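You operate a simulated robot arm through the tools that you are given. There is no shell and no other tool. Be economical: measure what you need, move in short steps, check, and stop when the job is done.

Carry out the task below with a simulated robot arm. There is one attempt and no reset: what you move stays moved.

TASK
Stack the parts jar that says "sleeves" from the top of the blue bench on top of the parts jar that says "studs".

It is judged by the outcome, as a careful person would: the job done as asked, and still so three seconds after it is handed in. It fails if anything else is knocked over, pushed out of place, dropped, spilled or broken.

THE ROBOT
A 6-joint arm with a two-finger parallel gripper, fixed in place. Base frame: the origin is at the foot of the arm, x ahead of it, y to its left, z up; the work surface is at about z = 0. Lengths are in mm, angles in rad, forces in N, time in s.
With the tool pointing down near the work surface it reaches from about 160 to 420 mm from the base axis. Its first joint turns from -1.152 to 1.152 rad. Payload 1.57 kg.
Tool frame: the origin (TCP) lies between the finger pads and is the grasp point; the fingertips stand 30 mm ahead of it; z points along the fingers, y is the line along which they close. The gripper opens to 80 mm. The fingers are 17 mm wide and 12 mm thick; the gripper's body (40 by 82 mm) begins 80 mm behind the TCP.
Orientation is that of the tool frame in the base frame, as a unit quaternion [w, x, y, z]. With the fingers straight down and closing along the base's y, the tool's x points along the base's -x, its y along +y and its z along -z.

THE INTERFACE
- The arm moves only by the tool arm_command. Its argument "commands" is text: rows parted by semicolons, each of 5 numbers parted by spaces: the shift along the tool's x, y, z in m, then the turn about the tool's z in degrees, then the gripper command, from -1 (fully open) to 1 (shut), values between in proportion. In form: x y z twist claw; .... A call has 1 to 20 rows; each row shifts and turns the commanded pose from where the row before left it, along the tool's axes as they then stand. A row lasts 0.2 s, in which the tool goes at most 50 mm and 0.15 rad; a call with a longer step from one row to the next is refused whole, and so is a gripper value outside its range. A pose out of reach is approached as far as the arm can. The call stops where the force on the tool passes 40 N (or 10 N more than at its start, if that is more) or the arm is blocked; 0.2 s more then pass. The fingers move at their own pace (about 153 mm/s each) and stop on an object; they squeeze with about 26 N. The grip force told is the motor's: it shows also when the fingers shut on nothing. Time passes only in rows, and 0.2 s behind the last, so rows that do not move let the fingers close. It gives the time, the measured TCP pose, the force on the tool (base axes), the opening and the grip force at its end, in the units of the frame above (readings bear some noise), and new pictures: "views" is both (left out), scene, wrist or none.
- Cameras (640 x 400 px; columns grow to the right, rows downward): "scene" is fixed at [50.4, -333.7, 412.6]; the picture's right is [0.77, -0.63, 0.00], its down [-0.42, -0.51, -0.75] and it looks along [0.47, 0.58, -0.66] (base axes); focal length 221 px, centre (320, 200). "wrist" rides on the gripper at [-32, 0, -78] in the tool frame; the picture's right is [0.00, -1.00, 0.00], its down [0.97, 0.00, -0.24] and it looks along [0.24, 0.00, 0.97] (tool axes); focal length 218 px, centre (320, 200).
- locate(camera, pixels): for up to 12 pixels [column, row] of the newest picture of that camera ("zoom" is the newest enlarged one), the place [x, y, z] in the base frame of the surface seen there, good to about 2 mm. No time passes.
- close_up(camera, box): a new picture of the part [left, top, right, bottom] of that camera's present view, enlarged. No time passes.
- sign_off(): hands the job in; it is judged then, once.

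Work in short steps. Measure before you move; look again where a grasp or a placing could have gone wrong, and mend it. You have 60 turns and 120 pictures in all, the two below and enlarged ones among them. Open the gripper and draw the arm clear of the work before you hand the job in, unless the task says otherwise; then end with one line.

The tools are called after "Emit:" as a command line: name --argument value ..., lists and objects as JSON in quotes. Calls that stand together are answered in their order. arm_command: Moves the arm, as the interface text tells. Its arguments: {"type":"object","properties":{"commands":{"type":"string"},"views":{"type":"string","enum":["both","scene","wrist","none"]}},"required":["commands"]} The other tools are called the same way: locate (camera, pixels) gives the place of the surface under pixels of a picture; close_up (camera, box) takes an enlarged picture of a part of a camera's view; sign_off () hands the job in.

At the start:

```text
clock: 0.0
tool_pos: [233.3, -130.2, 260.9]
tool_rot: [0.0, 0.0, 1.0, 0.0]
ft_force: [-0.3, -0.4, 0.0]
finger_gap: 80.2
grip_force: 0.0
```

scene: 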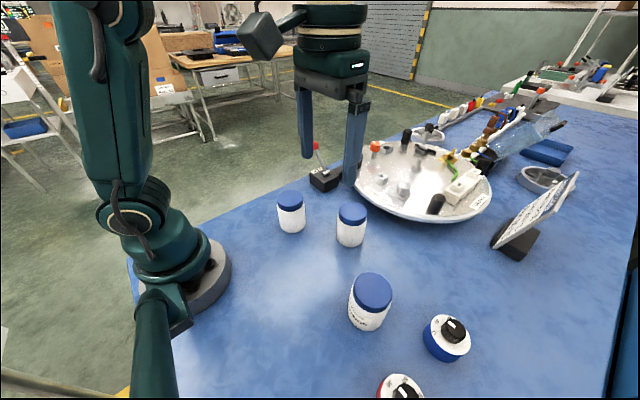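
wrist: 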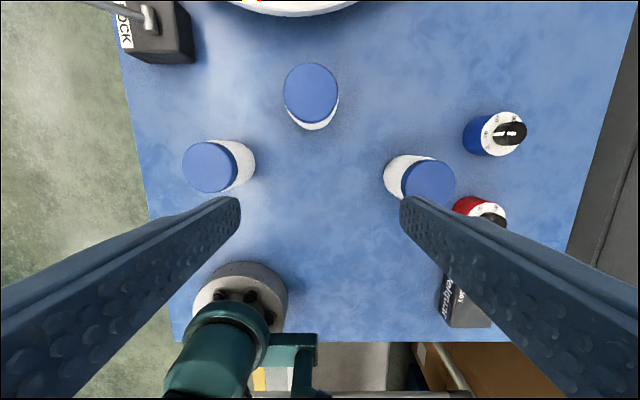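

Three jars with blue lids are visible, at scene pixels (291,210), (351,223) and (370,300). I'll enlarge them to read the labels.

Emit:
close_up --camera "scene" --box '[260, 180, 380, 255]'

Emit:
close_up --camera "scene" --box '[330, 260, 410, 340]'

Emit:
locate --camera "scene" --pixels '[[291, 197], [352, 212], [372, 291], [291, 233], [349, 247], [363, 331]]'

Emit:
locate --camera "wrist" --pixels '[[210, 168], [310, 94], [427, 185], [283, 94], [338, 94], [310, 64], [494, 133], [480, 210]]'

```text
5.33 times, centred on (320, 218) of scene
```

zoom: 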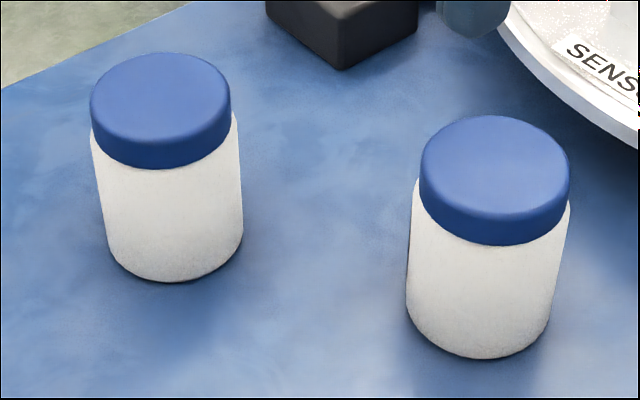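

```text
5.00 times, centred on (370, 300) of scene
```

zoom: 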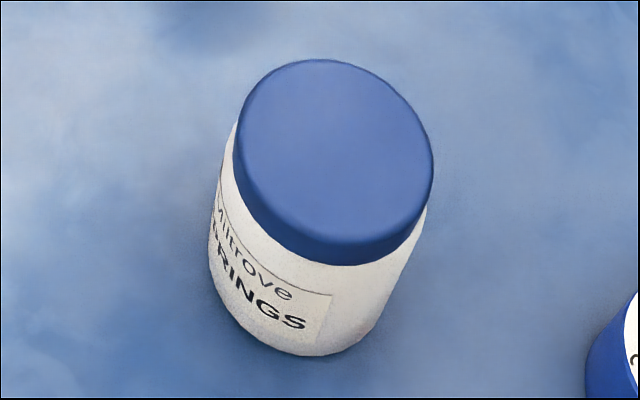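

```text
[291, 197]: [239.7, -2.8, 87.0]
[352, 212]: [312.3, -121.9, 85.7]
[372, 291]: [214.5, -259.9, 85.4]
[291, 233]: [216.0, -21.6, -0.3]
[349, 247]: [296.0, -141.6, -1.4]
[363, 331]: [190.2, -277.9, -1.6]
```

```text
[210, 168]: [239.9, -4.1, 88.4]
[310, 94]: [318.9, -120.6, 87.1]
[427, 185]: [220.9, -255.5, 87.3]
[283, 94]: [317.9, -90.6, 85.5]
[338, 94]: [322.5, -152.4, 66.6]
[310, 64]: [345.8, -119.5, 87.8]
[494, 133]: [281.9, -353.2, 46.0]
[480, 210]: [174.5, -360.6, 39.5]
```

The jar at (215,-260) reads "springs". The labels of the other two face away, so I'll move the camera to their far (+x, +y) side, staying high.

Emit:
arm_command --commands "0 0.04 0 0 -1;0 0.04 0 0 -1;0 0.04 0 0 -1;0 0.04 0 0 -1;0 0.04 0 0 -1;0 0.04 0 0 -1;-0.03 0 0 0 -1;-0.03 0 0 0 -1;0 0 0 0 -1"

```text
clock: 2.0
tool_pos: [293.2, 109.0, 260.7]
tool_rot: [0.0, -0.001, 1.0, 0.0]
ft_force: [0.4, 0.4, 0.0]
finger_gap: 79.6
grip_force: 0.0
```

scene: 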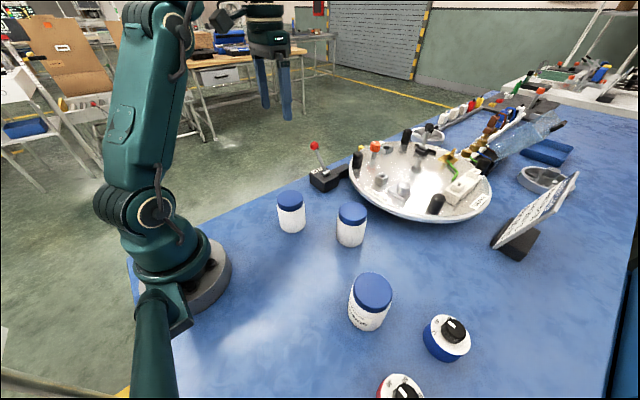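
wrist: 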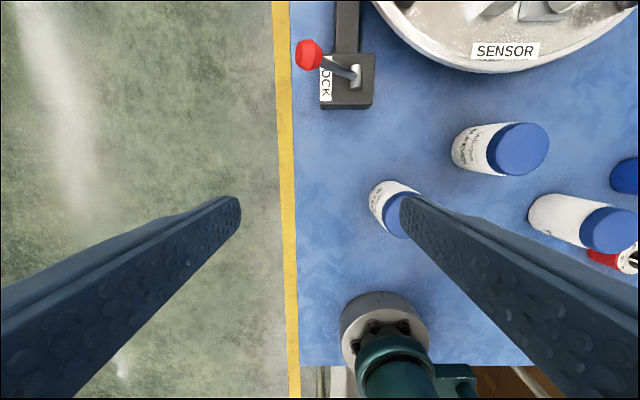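

Labels are now showing on the left sides at (480,150) and (382,205). Enlarging them.

Emit:
close_up --camera "wrist" --box '[440, 110, 560, 185]'

Emit:
close_up --camera "wrist" --box '[355, 170, 435, 245]'

```text
5.33 times, centred on (500, 148) of wrist
```

zoom: 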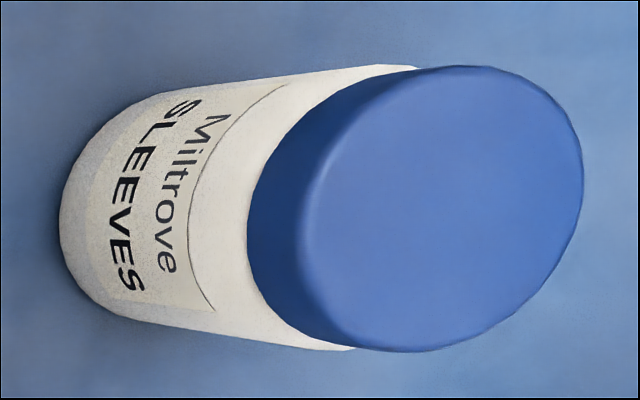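

```text
5.33 times, centred on (395, 208) of wrist
```

zoom: 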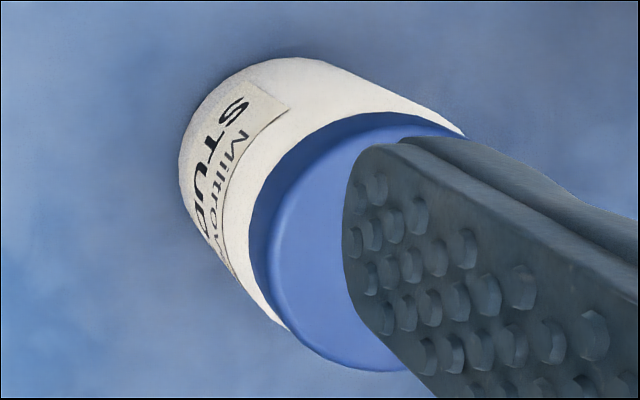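

Sleeves is the jar near (318,-120) and studs is near (240,-4). I'll move above the sleeves jar at the same height to measure its centre.

Emit:
arm_command --commands "0 -0.04 0 0 -1;0 -0.04 0 0 -1;0 -0.04 0 0 -1;0 -0.04 0 0 -1;0 -0.04 0 0 -1;-0.025 -0.029 0 0 -1;0 0 0 0 -1"

```text
clock: 3.6
tool_pos: [308.5, -116.1, 255.5]
tool_rot: [-0.001, 0.0, 1.0, 0.0]
ft_force: [-0.5, -0.3, 0.3]
finger_gap: 80.3
grip_force: 0.0
out of reach, approached as far as the arm can: row 6
```

scene: 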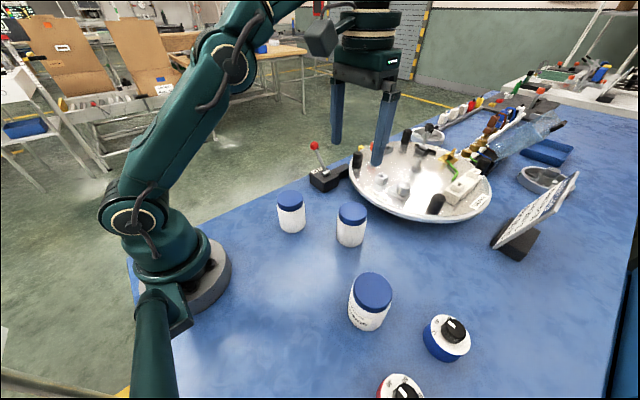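
wrist: 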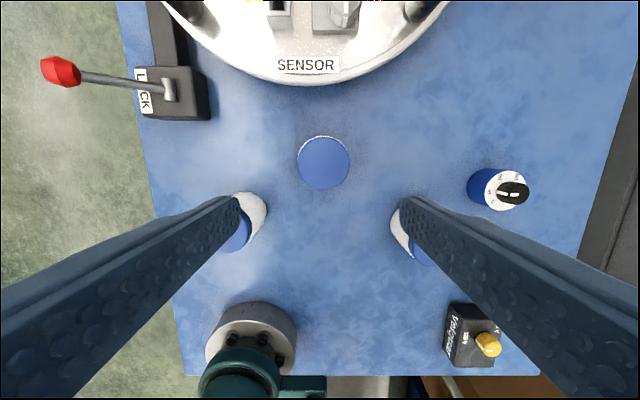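

The lid is seen nearly straight down, centred at (323,163) and spanning columns 297–350 and rows 137–190. Measuring its edges, plus the bowl rim and the visible part of the studs lid.

Emit:
locate --camera "wrist" --pixels '[[323, 163], [300, 163], [347, 163], [323, 140], [323, 187], [305, 83], [255, 68], [170, 90], [305, 145], [342, 181], [342, 145], [305, 181]]'

Emit:
close_up --camera "wrist" --box '[280, 125, 368, 180]'

```text
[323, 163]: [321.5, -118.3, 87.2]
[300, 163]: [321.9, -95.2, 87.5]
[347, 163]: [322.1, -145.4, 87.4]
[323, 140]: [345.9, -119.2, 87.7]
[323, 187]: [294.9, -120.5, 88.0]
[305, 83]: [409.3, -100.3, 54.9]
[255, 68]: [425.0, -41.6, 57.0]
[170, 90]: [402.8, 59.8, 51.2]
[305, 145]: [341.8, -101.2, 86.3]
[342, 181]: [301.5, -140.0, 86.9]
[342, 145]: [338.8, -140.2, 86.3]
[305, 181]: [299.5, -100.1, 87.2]
```

```text
7.27 times, centred on (324, 152) of wrist
```

zoom: 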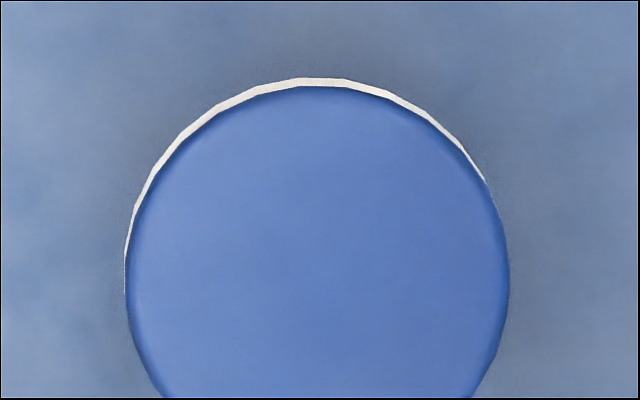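

Sleeves jar centre ≈ (320.5, -120.5), lid top at 87 and about 55–60 mm across; the bowl rim is clear at x≥402. I'll descend partway and check the pose.

Emit:
arm_command --commands "0 0 0.035 0 -1;0 0 0.035 0 -1;0 0 0.03 0 -1;0 0 0 0 -1" --views "none"

```text
clock: 4.6
tool_pos: [308.4, -116.9, 154.7]
tool_rot: [0.001, 0.0, 1.0, -0.001]
ft_force: [-0.4, 0.5, -0.3]
finger_gap: 80.1
grip_force: 0.0
```

Commands follow from the clipped pose. Shifting +12 in x and -3.5 in y, then checking.

Emit:
arm_command --commands "-0.012 -0.0035 0 0 -1;0 0 0.02 0 -1;0 0 0 0 -1"

```text
clock: 5.4
tool_pos: [318.9, -119.7, 136.8]
tool_rot: [-0.001, 0.0, 1.0, -0.001]
ft_force: [-0.6, -0.6, 0.2]
finger_gap: 80.1
grip_force: 0.1
```

scene: 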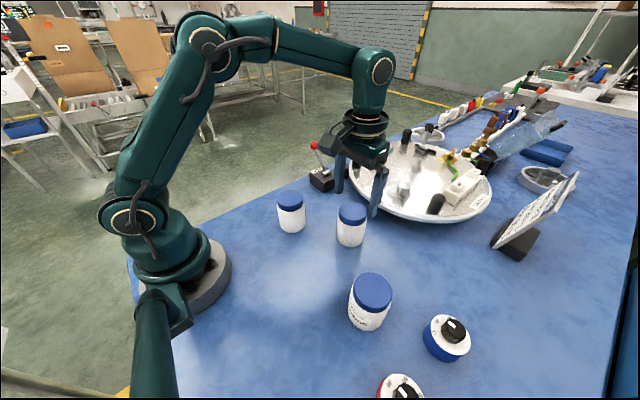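
wrist: 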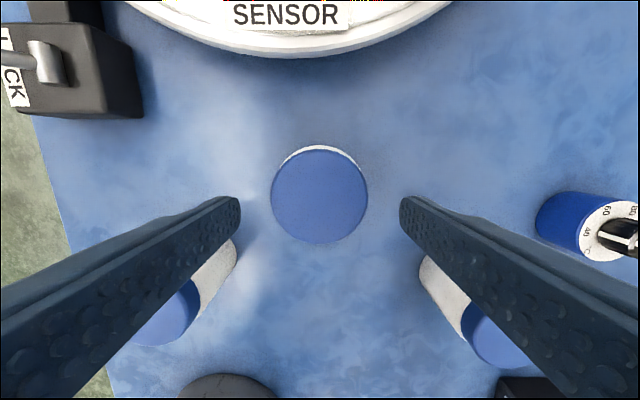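

The lid is centred (col ~320) between the fingers. Descending to z≈50.

Emit:
arm_command --commands "-0.001 -0.0005 0.03 0 -1;0 0 0.03 0 -1;0 0 0.026 0 -1;0 0 0 0 -1" --views "wrist"

```text
clock: 6.4
tool_pos: [322.4, -120.0, 49.4]
tool_rot: [0.001, 0.0, 1.0, 0.0]
ft_force: [0.1, 1.7, 0.2]
finger_gap: 79.9
grip_force: 0.2
```

wrist: 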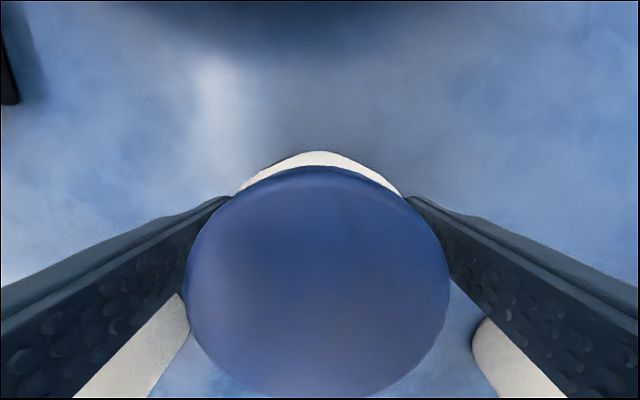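

The jar lies between the fingers. Closing.

Emit:
arm_command --commands "0 0 0 0 1;0 0 0 0 1;0 0 0 0 1" --views "none"

```text
clock: 7.2
tool_pos: [322.2, -120.8, 49.9]
tool_rot: [0.0, 0.0, 1.0, -0.001]
ft_force: [-0.6, -0.2, -0.8]
finger_gap: 62.9
grip_force: 26.3
```

Gripped at 62.9 mm with 26 N. Lifting straight up.

Emit:
arm_command --commands "0 0 -0.02 0 1;0 0 -0.03 0 1;0 0 -0.03 0 1;0 0 -0.03 0 1;0 0 -0.02 0 1;0 0 0 0 1"

```text
clock: 8.6
tool_pos: [320.6, -120.8, 180.6]
tool_rot: [0.0, 0.0, 1.0, 0.0]
ft_force: [0.0, 0.2, -2.0]
finger_gap: 62.8
grip_force: 26.6
```

scene: 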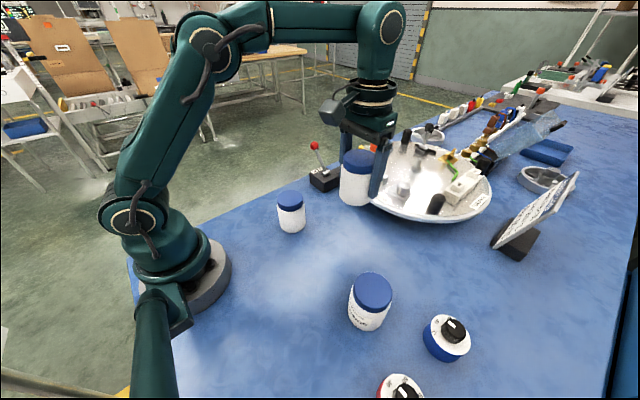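
wrist: 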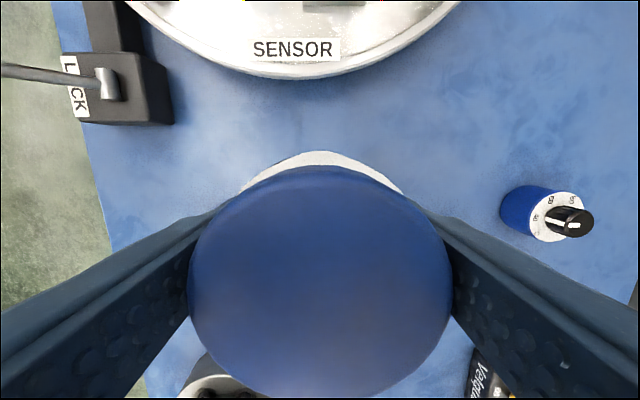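

The jar is held level with its bottom at about z=130. The studs jar is unobstructed in the scene view, so I'll measure its lid from an enlargement.

Emit:
close_up --camera "scene" --box '[267, 182, 315, 212]'

```text
13.33 times, centred on (291, 197) of scene
```

zoom: 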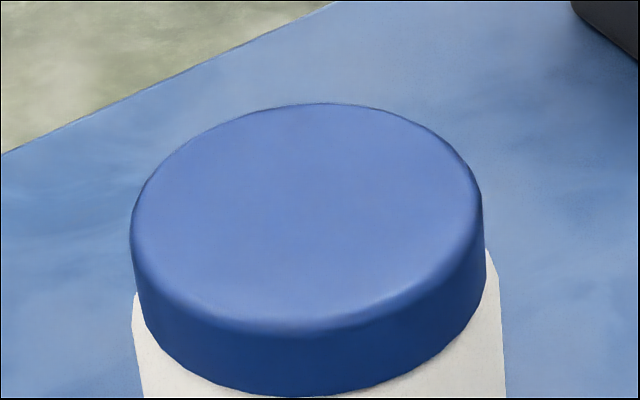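

Emit:
locate --camera "zoom" --pixels '[[306, 214], [136, 220], [478, 200], [320, 110], [295, 318], [200, 142], [420, 137], [180, 290], [430, 278]]'

Emit:
locate --camera "wrist" --pixels '[[320, 280], [320, 180], [200, 270], [440, 270]]'

```text
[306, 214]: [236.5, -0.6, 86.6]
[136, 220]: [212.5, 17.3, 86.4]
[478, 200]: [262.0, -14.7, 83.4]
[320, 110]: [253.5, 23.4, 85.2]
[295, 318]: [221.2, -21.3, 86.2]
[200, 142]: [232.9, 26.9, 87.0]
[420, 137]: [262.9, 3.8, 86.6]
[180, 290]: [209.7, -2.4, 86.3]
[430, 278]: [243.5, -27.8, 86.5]
```

```text
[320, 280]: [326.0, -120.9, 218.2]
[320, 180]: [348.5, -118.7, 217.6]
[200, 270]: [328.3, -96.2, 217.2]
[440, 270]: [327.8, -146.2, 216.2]
```

Studs centre ≈ (237.3, 0.6), top at about 87. Moving above it at the present height: tool x +83, y +121.

Emit:
arm_command --commands "0.0083 0.0121 0 0 1;0.0167 0.0243 0 0 1;0.0167 0.0243 0 0 1;0.0167 0.0243 0 0 1;0.0167 0.0243 0 0 1;0.0083 0.0121 0 0 1;0 0 0 0 1;0 0 0 0 1"

```text
clock: 10.4
tool_pos: [236.4, 1.1, 180.8]
tool_rot: [0.0, 0.0, 1.0, 0.0]
ft_force: [-0.5, 0.1, -1.0]
finger_gap: 62.8
grip_force: 26.0
```

scene: 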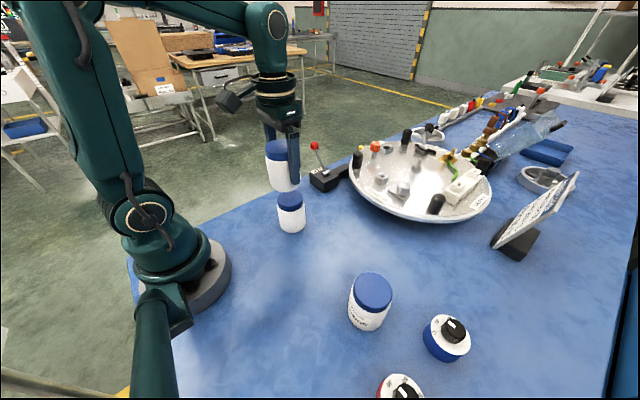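
wrist: 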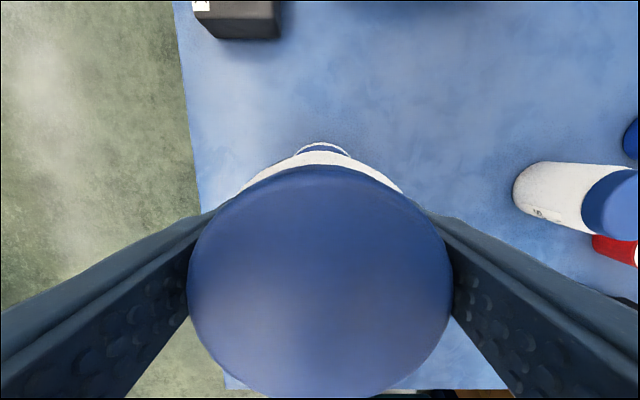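

It's aligned over the studs jar: in the wrist view the lower lid peeks out symmetrically at col ~322. Lowering to just above contact and checking.

Emit:
arm_command --commands "0 0 0.015 0 1;0 0 0.015 0 1;0 0 0.005 0 1;0 0 0 0 1" --views "none"

Emit:
close_up --camera "scene" --box '[235, 130, 347, 242]'

```text
clock: 11.4
tool_pos: [237.6, 0.5, 144.7]
tool_rot: [0.0, 0.0, 1.0, 0.0]
ft_force: [-0.7, 0.0, -1.4]
finger_gap: 62.9
grip_force: 26.1
```

```text
3.57 times, centred on (291, 186) of scene
```

zoom: 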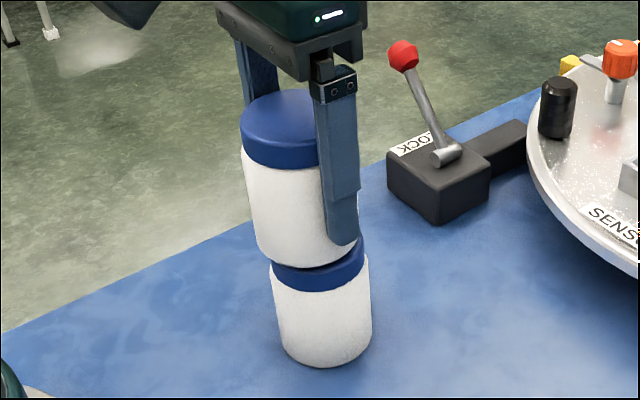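

Nearly in contact. The upper jar may sit slightly to the left in the image, so I'll check the surface points of both jars.

Emit:
locate --camera "zoom" --pixels '[[258, 225], [275, 235], [295, 240], [315, 238], [250, 200], [285, 305], [305, 318], [325, 318], [345, 310], [360, 300], [278, 300], [318, 358]]'

Emit:
close_up --camera "wrist" --box '[220, 110, 420, 235]'

```text
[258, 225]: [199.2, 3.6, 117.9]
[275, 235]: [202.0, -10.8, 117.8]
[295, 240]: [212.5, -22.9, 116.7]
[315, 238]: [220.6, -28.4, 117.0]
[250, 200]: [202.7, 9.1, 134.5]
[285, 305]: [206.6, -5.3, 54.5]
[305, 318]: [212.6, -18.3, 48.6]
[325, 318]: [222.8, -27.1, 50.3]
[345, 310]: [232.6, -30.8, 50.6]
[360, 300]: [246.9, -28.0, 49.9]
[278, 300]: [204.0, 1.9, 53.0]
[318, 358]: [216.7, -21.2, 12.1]
```

```text
3.20 times, centred on (320, 172) of wrist
```

zoom: 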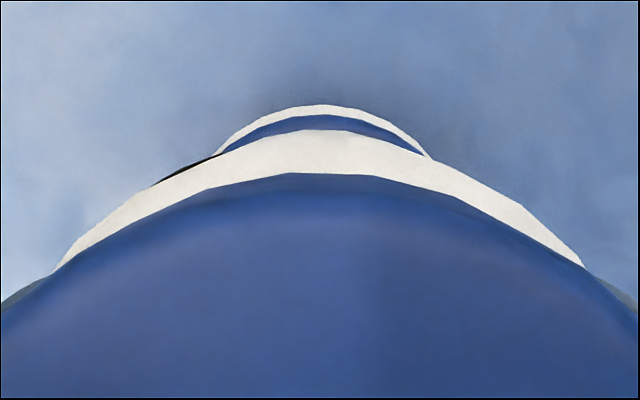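

In the scene points the upper jar centres near x≈231.5 and the lower near 236.7, and the wrist view shows the lower lid peeking out in front. I'll confirm from this wrist enlargement.

Emit:
locate --camera "zoom" --pixels '[[318, 108], [318, 112], [318, 119], [318, 125], [318, 135], [318, 150], [318, 168], [318, 180], [318, 195]]'

```text
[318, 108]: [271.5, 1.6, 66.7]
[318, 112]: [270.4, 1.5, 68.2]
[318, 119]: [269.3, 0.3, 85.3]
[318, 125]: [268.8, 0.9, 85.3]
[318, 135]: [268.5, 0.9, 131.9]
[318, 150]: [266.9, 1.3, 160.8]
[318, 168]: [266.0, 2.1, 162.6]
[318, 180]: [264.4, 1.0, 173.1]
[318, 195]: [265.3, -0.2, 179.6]
```

Both views agree: the lower jar is about 4 mm further in +x (lid front edges 269.3 vs 265.5), and y matches. Correcting by +4 mm in x.

Emit:
arm_command --commands "-0.004 0 0 0 1;0 0 0 0 1;0 0 0 0 1" --views "none"

Emit:
close_up --camera "wrist" --box '[220, 110, 420, 235]'

Emit:
close_up --camera "scene" --box '[235, 130, 347, 242]'

Emit:
locate --camera "zoom" --pixels '[[258, 225], [265, 230], [275, 235], [285, 238], [295, 240], [305, 240], [315, 238], [285, 305], [305, 318], [325, 318], [345, 310], [278, 300]]'

```text
clock: 12.2
tool_pos: [241.7, 0.0, 144.0]
tool_rot: [0.0, 0.0, 1.0, 0.0]
ft_force: [0.0, -0.4, -1.6]
finger_gap: 62.8
grip_force: 26.0
```

```text
3.20 times, centred on (320, 172) of wrist
```

zoom: 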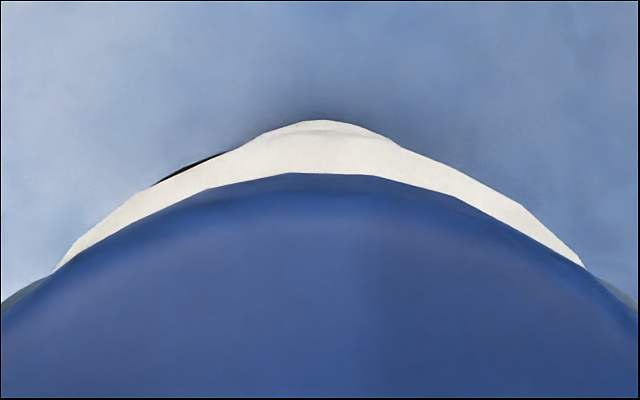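

```text
3.57 times, centred on (291, 186) of scene
```

zoom: 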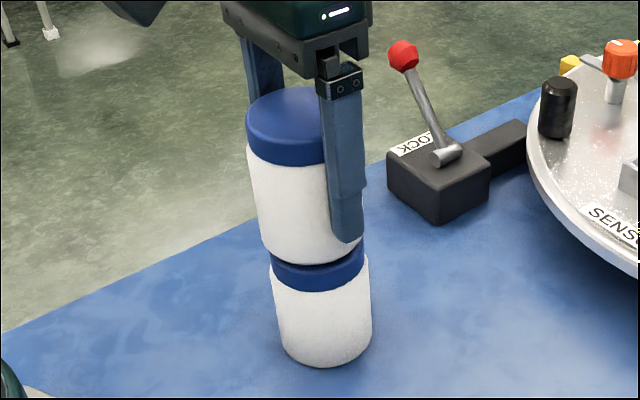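

```text
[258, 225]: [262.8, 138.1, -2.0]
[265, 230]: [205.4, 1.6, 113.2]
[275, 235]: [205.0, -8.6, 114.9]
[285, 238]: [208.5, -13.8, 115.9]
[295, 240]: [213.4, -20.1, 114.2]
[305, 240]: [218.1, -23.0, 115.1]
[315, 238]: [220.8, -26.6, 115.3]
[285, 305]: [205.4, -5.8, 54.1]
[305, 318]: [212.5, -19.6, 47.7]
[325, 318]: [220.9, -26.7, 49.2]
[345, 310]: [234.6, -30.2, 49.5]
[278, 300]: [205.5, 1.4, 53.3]
```

Surfaces now coincide within about 1–2 mm. Lowering slowly to contact.

Emit:
arm_command --commands "0 0 0.002 0 1;0 0 0.002 0 1;0 0 0.001 0 1;0 0 0 0 1" --views "none"

Emit:
close_up --camera "scene" --box '[267, 182, 315, 212]'

```text
clock: 13.2
tool_pos: [241.1, -0.4, 139.3]
tool_rot: [0.0, 0.0, 1.0, 0.0]
ft_force: [0.2, 0.6, -1.7]
finger_gap: 62.7
grip_force: 25.3
```

```text
13.33 times, centred on (291, 197) of scene
```

zoom: 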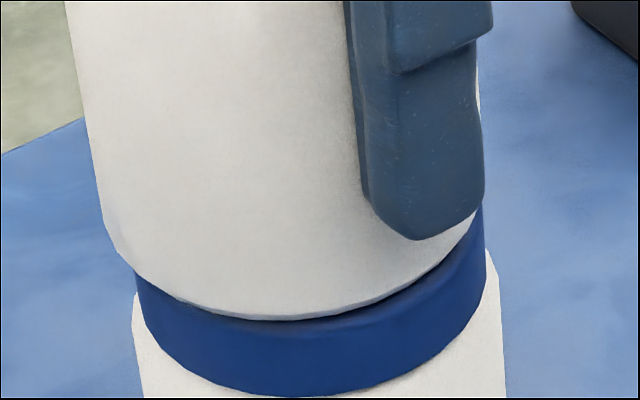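

No contact yet (force −1.7 is just the jar's weight). Continuing in 1 mm steps.

Emit:
arm_command --commands "0 0 0.001 0 1;0 0 0 0 1" --views "none"

Emit:
arm_command --commands "0 0 0.001 0 1;0 0 0 0 1" --views "none"

```text
clock: 13.8
tool_pos: [241.8, 0.9, 138.9]
tool_rot: [0.001, 0.001, 1.0, -0.001]
ft_force: [0.1, 0.5, -1.4]
finger_gap: 62.8
grip_force: 25.7
```

```text
clock: 14.4
tool_pos: [241.5, 0.4, 137.9]
tool_rot: [0.0, -0.001, 1.0, 0.0]
ft_force: [-0.4, -0.2, 1.9]
finger_gap: 62.9
grip_force: 25.9
```

Force rose from −1.4 to +1.9 N, so it's resting on the lid. Opening gently, then fully.

Emit:
arm_command --commands "0 0 0 0 -0.55;0 0 0 0 -0.65;0 0 0 0 -0.8;0 0 0 0 -1;0 0 0 0 -1"

```text
clock: 15.6
tool_pos: [241.9, 0.8, 137.5]
tool_rot: [0.0, 0.001, 1.0, -0.001]
ft_force: [1.1, 0.2, -0.4]
finger_gap: 79.9
grip_force: 0.0
```

scene: 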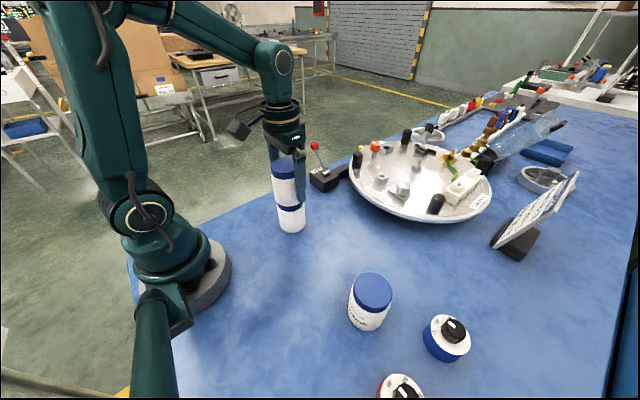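
wrist: 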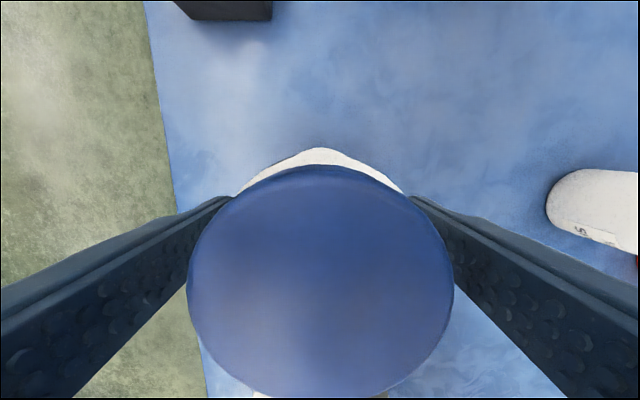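

The stack stands and the fingers are clear of it. Withdrawing straight up.

Emit:
arm_command --commands "0 0 -0.01 0 -1;0 0 -0.02 0 -1;0 0 -0.03 0 -1;0 0 -0.03 0 -1;0 0 -0.025 0 -1;0 0 0 0 -1;0 0 0 0 -1"

Emit:
close_up --camera "scene" --box '[235, 130, 347, 242]'

```text
clock: 17.2
tool_pos: [240.7, 0.7, 253.1]
tool_rot: [0.0, 0.0, 1.0, 0.001]
ft_force: [-0.4, -0.7, -0.7]
finger_gap: 79.7
grip_force: 0.0
```

scene: 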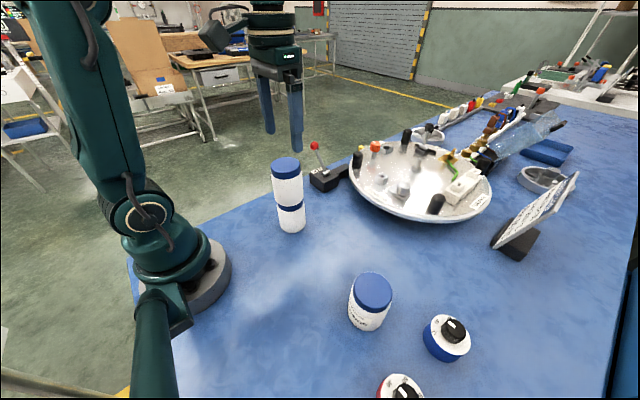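
wrist: 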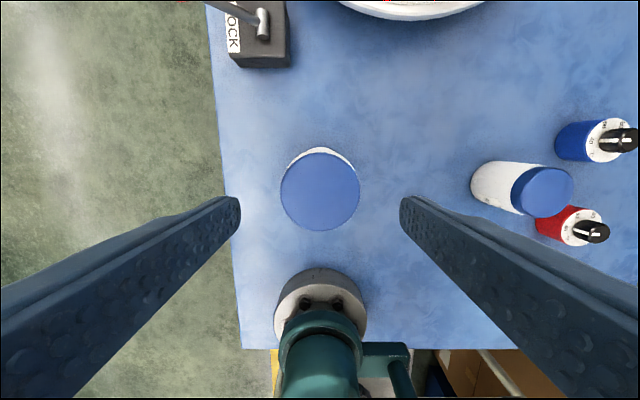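

```text
3.57 times, centred on (291, 186) of scene
```

zoom: 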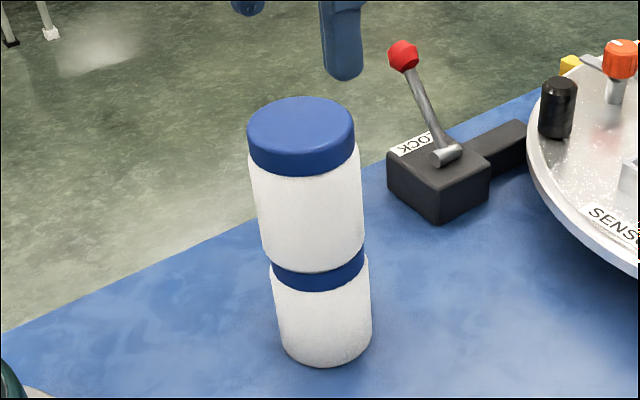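

The stack is upright and aligned, nothing else has moved, and the arm is clear and open. Handing in.

Emit:
sign_off

```text
The job is handed in.
```

The "sleeves" jar is stacked upright on the "studs" jar, nothing else was disturbed, and the job is handed in.
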